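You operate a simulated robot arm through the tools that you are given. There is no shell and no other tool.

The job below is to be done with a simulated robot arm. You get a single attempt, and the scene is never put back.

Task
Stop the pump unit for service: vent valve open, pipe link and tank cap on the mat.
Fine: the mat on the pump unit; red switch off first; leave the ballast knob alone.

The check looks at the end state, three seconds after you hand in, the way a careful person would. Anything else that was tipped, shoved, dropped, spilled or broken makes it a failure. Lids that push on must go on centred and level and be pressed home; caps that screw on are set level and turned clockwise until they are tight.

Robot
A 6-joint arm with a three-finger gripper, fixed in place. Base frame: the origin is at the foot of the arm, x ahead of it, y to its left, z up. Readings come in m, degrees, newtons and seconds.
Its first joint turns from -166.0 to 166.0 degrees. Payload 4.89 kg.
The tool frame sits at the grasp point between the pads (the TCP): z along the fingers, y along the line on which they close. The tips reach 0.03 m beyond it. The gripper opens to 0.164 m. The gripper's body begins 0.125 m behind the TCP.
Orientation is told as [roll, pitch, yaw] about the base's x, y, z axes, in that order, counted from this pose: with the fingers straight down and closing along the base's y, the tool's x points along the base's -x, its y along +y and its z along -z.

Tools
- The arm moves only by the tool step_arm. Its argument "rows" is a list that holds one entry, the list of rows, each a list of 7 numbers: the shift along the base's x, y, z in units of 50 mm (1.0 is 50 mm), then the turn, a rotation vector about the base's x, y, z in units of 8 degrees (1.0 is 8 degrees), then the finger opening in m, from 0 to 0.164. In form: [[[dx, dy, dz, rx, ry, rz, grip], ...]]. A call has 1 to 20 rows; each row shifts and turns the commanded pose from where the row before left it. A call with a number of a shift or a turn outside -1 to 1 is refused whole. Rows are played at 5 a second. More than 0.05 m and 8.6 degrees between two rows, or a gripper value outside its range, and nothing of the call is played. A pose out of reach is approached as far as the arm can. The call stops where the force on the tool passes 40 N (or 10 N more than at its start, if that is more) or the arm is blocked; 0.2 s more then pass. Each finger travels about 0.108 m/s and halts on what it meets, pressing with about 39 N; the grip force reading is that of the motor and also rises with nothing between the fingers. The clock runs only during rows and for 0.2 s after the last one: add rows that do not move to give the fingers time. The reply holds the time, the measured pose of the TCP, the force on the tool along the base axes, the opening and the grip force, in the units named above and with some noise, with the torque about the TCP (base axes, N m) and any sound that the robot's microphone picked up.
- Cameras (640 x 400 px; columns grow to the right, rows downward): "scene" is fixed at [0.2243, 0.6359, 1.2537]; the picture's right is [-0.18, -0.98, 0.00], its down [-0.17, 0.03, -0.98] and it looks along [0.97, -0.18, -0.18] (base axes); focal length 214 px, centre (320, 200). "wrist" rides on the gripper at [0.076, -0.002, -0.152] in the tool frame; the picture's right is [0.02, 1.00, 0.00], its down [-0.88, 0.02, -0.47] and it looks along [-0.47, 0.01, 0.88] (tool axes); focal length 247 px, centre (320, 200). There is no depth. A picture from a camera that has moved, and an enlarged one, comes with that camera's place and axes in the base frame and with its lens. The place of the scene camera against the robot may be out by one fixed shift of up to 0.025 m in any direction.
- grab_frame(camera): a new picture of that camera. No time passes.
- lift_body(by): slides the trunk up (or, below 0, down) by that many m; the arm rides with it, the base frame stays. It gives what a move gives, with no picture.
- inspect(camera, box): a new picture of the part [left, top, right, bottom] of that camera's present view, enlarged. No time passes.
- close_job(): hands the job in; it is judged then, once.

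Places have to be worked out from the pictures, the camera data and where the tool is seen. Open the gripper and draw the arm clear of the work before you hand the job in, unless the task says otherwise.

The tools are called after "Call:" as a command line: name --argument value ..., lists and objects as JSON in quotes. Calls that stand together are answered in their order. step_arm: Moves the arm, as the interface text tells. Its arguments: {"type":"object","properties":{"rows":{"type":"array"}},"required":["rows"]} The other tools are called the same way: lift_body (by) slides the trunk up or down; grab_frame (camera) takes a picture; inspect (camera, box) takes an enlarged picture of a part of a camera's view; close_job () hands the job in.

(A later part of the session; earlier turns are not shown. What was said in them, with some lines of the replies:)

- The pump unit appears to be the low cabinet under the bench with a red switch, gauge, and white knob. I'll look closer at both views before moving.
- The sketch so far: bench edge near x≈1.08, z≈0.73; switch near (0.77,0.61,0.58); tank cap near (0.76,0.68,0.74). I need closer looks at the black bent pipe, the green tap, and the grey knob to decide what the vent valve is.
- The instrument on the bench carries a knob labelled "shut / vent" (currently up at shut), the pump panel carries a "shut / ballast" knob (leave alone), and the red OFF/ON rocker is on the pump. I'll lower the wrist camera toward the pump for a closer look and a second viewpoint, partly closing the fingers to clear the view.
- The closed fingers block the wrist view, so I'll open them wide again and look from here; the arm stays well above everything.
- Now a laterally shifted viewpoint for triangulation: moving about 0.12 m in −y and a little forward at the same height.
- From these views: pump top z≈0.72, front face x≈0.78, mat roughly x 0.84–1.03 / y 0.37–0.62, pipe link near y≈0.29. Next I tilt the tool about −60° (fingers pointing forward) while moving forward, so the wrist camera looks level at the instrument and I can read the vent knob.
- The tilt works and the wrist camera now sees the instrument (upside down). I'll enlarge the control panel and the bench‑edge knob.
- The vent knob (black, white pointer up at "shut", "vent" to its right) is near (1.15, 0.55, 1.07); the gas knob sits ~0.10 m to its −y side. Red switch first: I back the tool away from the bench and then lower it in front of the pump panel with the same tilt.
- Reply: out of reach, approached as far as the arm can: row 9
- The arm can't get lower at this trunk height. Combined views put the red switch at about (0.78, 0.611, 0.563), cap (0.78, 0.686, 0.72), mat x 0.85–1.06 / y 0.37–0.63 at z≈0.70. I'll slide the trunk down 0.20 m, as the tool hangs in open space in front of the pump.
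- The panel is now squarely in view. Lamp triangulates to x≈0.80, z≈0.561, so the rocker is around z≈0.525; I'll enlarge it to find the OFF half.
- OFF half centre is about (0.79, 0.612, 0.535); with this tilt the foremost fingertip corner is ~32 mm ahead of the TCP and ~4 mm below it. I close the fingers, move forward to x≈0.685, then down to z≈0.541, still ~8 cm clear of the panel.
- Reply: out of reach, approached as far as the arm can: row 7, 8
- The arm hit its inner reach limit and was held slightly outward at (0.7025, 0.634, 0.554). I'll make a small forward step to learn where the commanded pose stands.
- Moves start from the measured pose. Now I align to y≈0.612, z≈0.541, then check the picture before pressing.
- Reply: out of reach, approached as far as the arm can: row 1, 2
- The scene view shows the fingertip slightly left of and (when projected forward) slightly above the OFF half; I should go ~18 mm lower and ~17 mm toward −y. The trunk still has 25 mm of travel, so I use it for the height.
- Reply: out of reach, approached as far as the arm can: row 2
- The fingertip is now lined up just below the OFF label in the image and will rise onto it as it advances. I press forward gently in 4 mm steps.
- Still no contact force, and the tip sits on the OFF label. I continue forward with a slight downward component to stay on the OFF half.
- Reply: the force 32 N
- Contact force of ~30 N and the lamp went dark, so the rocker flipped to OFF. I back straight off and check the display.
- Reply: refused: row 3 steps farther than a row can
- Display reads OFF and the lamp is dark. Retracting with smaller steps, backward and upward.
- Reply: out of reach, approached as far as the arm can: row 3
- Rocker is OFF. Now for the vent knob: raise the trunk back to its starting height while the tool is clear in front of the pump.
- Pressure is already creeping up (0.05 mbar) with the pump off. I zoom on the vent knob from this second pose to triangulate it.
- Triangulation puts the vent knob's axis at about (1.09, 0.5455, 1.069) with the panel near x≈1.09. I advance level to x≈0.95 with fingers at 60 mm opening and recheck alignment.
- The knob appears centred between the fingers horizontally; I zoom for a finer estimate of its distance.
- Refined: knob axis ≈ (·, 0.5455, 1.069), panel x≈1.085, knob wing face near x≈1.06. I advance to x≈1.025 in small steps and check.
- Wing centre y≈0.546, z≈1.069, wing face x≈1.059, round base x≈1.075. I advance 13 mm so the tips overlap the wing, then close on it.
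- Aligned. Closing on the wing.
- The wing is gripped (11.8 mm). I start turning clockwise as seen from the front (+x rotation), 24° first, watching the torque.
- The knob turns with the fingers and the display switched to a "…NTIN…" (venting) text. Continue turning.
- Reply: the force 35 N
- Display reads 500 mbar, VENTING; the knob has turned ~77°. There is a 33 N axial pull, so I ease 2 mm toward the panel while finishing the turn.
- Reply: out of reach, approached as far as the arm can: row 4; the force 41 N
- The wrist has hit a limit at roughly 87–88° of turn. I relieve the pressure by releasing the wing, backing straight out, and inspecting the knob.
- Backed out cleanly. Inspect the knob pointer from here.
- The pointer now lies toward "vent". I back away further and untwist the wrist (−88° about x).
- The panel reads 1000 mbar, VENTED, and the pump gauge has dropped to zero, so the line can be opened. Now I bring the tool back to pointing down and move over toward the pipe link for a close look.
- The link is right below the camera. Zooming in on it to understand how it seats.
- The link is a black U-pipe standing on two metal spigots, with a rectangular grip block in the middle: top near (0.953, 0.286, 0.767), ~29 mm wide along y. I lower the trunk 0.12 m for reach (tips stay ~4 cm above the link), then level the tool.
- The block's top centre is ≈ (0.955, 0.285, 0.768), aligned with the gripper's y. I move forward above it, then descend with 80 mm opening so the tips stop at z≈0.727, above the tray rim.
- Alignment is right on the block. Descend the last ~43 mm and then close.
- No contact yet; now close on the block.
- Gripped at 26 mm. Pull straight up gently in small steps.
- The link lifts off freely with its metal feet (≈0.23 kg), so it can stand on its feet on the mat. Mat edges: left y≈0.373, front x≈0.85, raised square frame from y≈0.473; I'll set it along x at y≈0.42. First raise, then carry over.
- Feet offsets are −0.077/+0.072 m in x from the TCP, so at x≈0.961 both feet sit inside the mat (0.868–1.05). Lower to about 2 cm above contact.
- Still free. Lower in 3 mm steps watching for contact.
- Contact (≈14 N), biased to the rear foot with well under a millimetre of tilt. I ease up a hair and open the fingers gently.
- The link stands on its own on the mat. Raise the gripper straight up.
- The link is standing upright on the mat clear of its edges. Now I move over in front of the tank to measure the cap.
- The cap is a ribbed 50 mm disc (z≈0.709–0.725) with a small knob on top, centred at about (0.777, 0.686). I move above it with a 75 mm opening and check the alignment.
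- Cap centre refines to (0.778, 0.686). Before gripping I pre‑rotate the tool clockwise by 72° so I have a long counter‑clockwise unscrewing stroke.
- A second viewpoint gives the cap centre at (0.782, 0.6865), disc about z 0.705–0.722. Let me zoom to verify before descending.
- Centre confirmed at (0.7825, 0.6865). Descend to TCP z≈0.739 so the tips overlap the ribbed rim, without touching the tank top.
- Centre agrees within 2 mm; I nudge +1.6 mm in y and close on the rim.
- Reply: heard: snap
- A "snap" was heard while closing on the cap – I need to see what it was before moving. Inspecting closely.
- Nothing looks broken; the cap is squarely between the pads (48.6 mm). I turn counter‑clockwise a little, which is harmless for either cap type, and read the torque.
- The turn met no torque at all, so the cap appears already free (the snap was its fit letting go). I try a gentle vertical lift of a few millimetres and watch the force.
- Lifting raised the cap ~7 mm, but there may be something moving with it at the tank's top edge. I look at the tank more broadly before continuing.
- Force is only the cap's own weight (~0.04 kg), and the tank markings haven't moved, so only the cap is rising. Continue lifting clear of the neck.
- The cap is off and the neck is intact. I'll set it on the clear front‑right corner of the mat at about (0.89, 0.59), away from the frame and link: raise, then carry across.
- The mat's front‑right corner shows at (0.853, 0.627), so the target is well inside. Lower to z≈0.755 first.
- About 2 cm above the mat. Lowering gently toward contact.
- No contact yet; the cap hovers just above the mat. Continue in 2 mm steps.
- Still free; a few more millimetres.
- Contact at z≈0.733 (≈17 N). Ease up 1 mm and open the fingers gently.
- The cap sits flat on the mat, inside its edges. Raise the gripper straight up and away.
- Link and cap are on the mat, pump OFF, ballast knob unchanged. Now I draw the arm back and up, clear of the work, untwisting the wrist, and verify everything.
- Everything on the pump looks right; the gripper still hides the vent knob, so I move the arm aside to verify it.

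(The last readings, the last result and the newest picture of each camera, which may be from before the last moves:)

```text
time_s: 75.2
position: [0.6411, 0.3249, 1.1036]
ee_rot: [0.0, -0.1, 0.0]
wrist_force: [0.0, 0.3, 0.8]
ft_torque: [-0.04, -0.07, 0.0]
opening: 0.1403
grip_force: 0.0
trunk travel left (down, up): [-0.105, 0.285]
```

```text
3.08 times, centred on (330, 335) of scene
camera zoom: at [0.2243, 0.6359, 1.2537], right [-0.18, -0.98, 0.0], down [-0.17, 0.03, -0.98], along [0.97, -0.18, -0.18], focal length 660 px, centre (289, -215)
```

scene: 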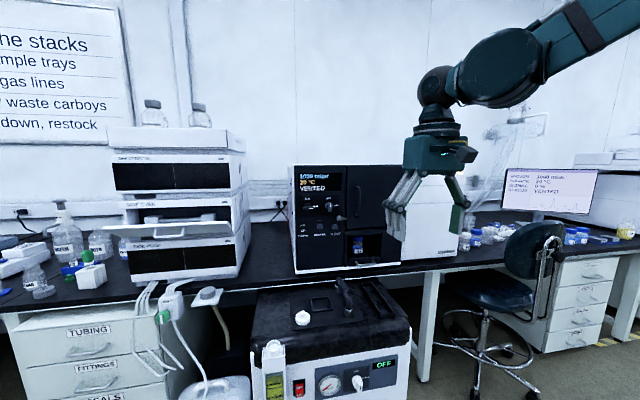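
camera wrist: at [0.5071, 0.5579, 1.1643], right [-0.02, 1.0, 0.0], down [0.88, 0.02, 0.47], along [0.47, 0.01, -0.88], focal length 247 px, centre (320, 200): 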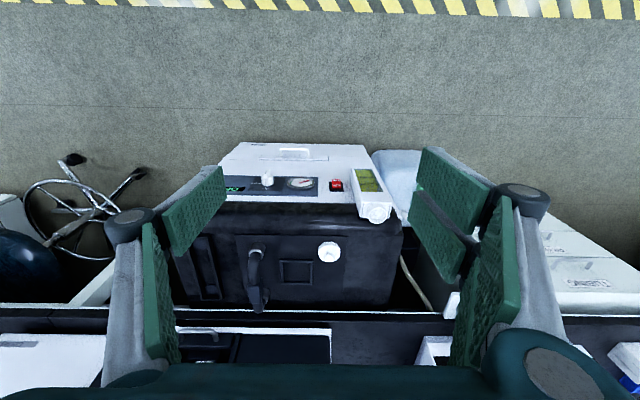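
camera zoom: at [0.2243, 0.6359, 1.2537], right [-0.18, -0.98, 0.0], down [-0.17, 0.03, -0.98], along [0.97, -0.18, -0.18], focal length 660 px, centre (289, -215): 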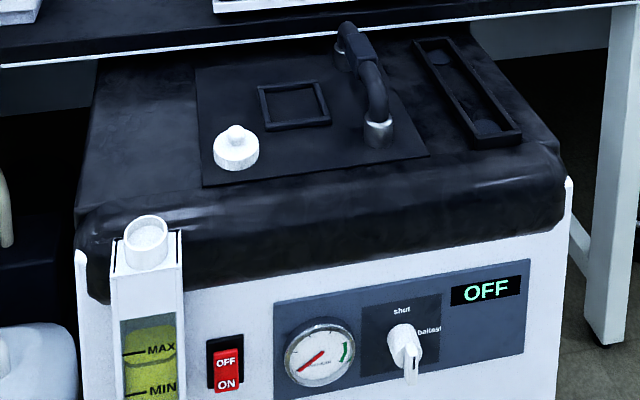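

Verified: red switch OFF (pump display OFF, gauge at zero), vent knob at "vent" with 1000 mbar/VENTED shown, link standing and cap lying on the pump's mat, ballast and gas knobs unchanged. The gripper is open and the arm is clear, so I hand in.

Call:
close_job

```text
The job is handed in.
```

The pump unit is stopped for service, and the job has been handed in. I checked the final state with the cameras first.

- **Red switch:** I turned this off first. The pump display reads OFF.
- **Vent valve:** I turned the bench instrument's "shut / vent" knob to "vent". The instrument display shows 1000 mbar and VENTED, and the pump's gauge reads zero. I took this knob to be the vent valve, as it was the only control labelled vent.
- **Pipe link:** It is standing upright on its two feet on the pump unit's mat. I lifted it off only after the line had vented.
- **Tank cap:** It is lying flat on the same mat, near the front corner. There was a snap sound as the gripper closed on it. The cap then lifted off freely, and neither the cap nor the tank neck looked damaged.
- **Ballast knob:** I did not touch it.

The gripper is open and the arm is clear of the work. In the last pictures nothing else looked moved or knocked.
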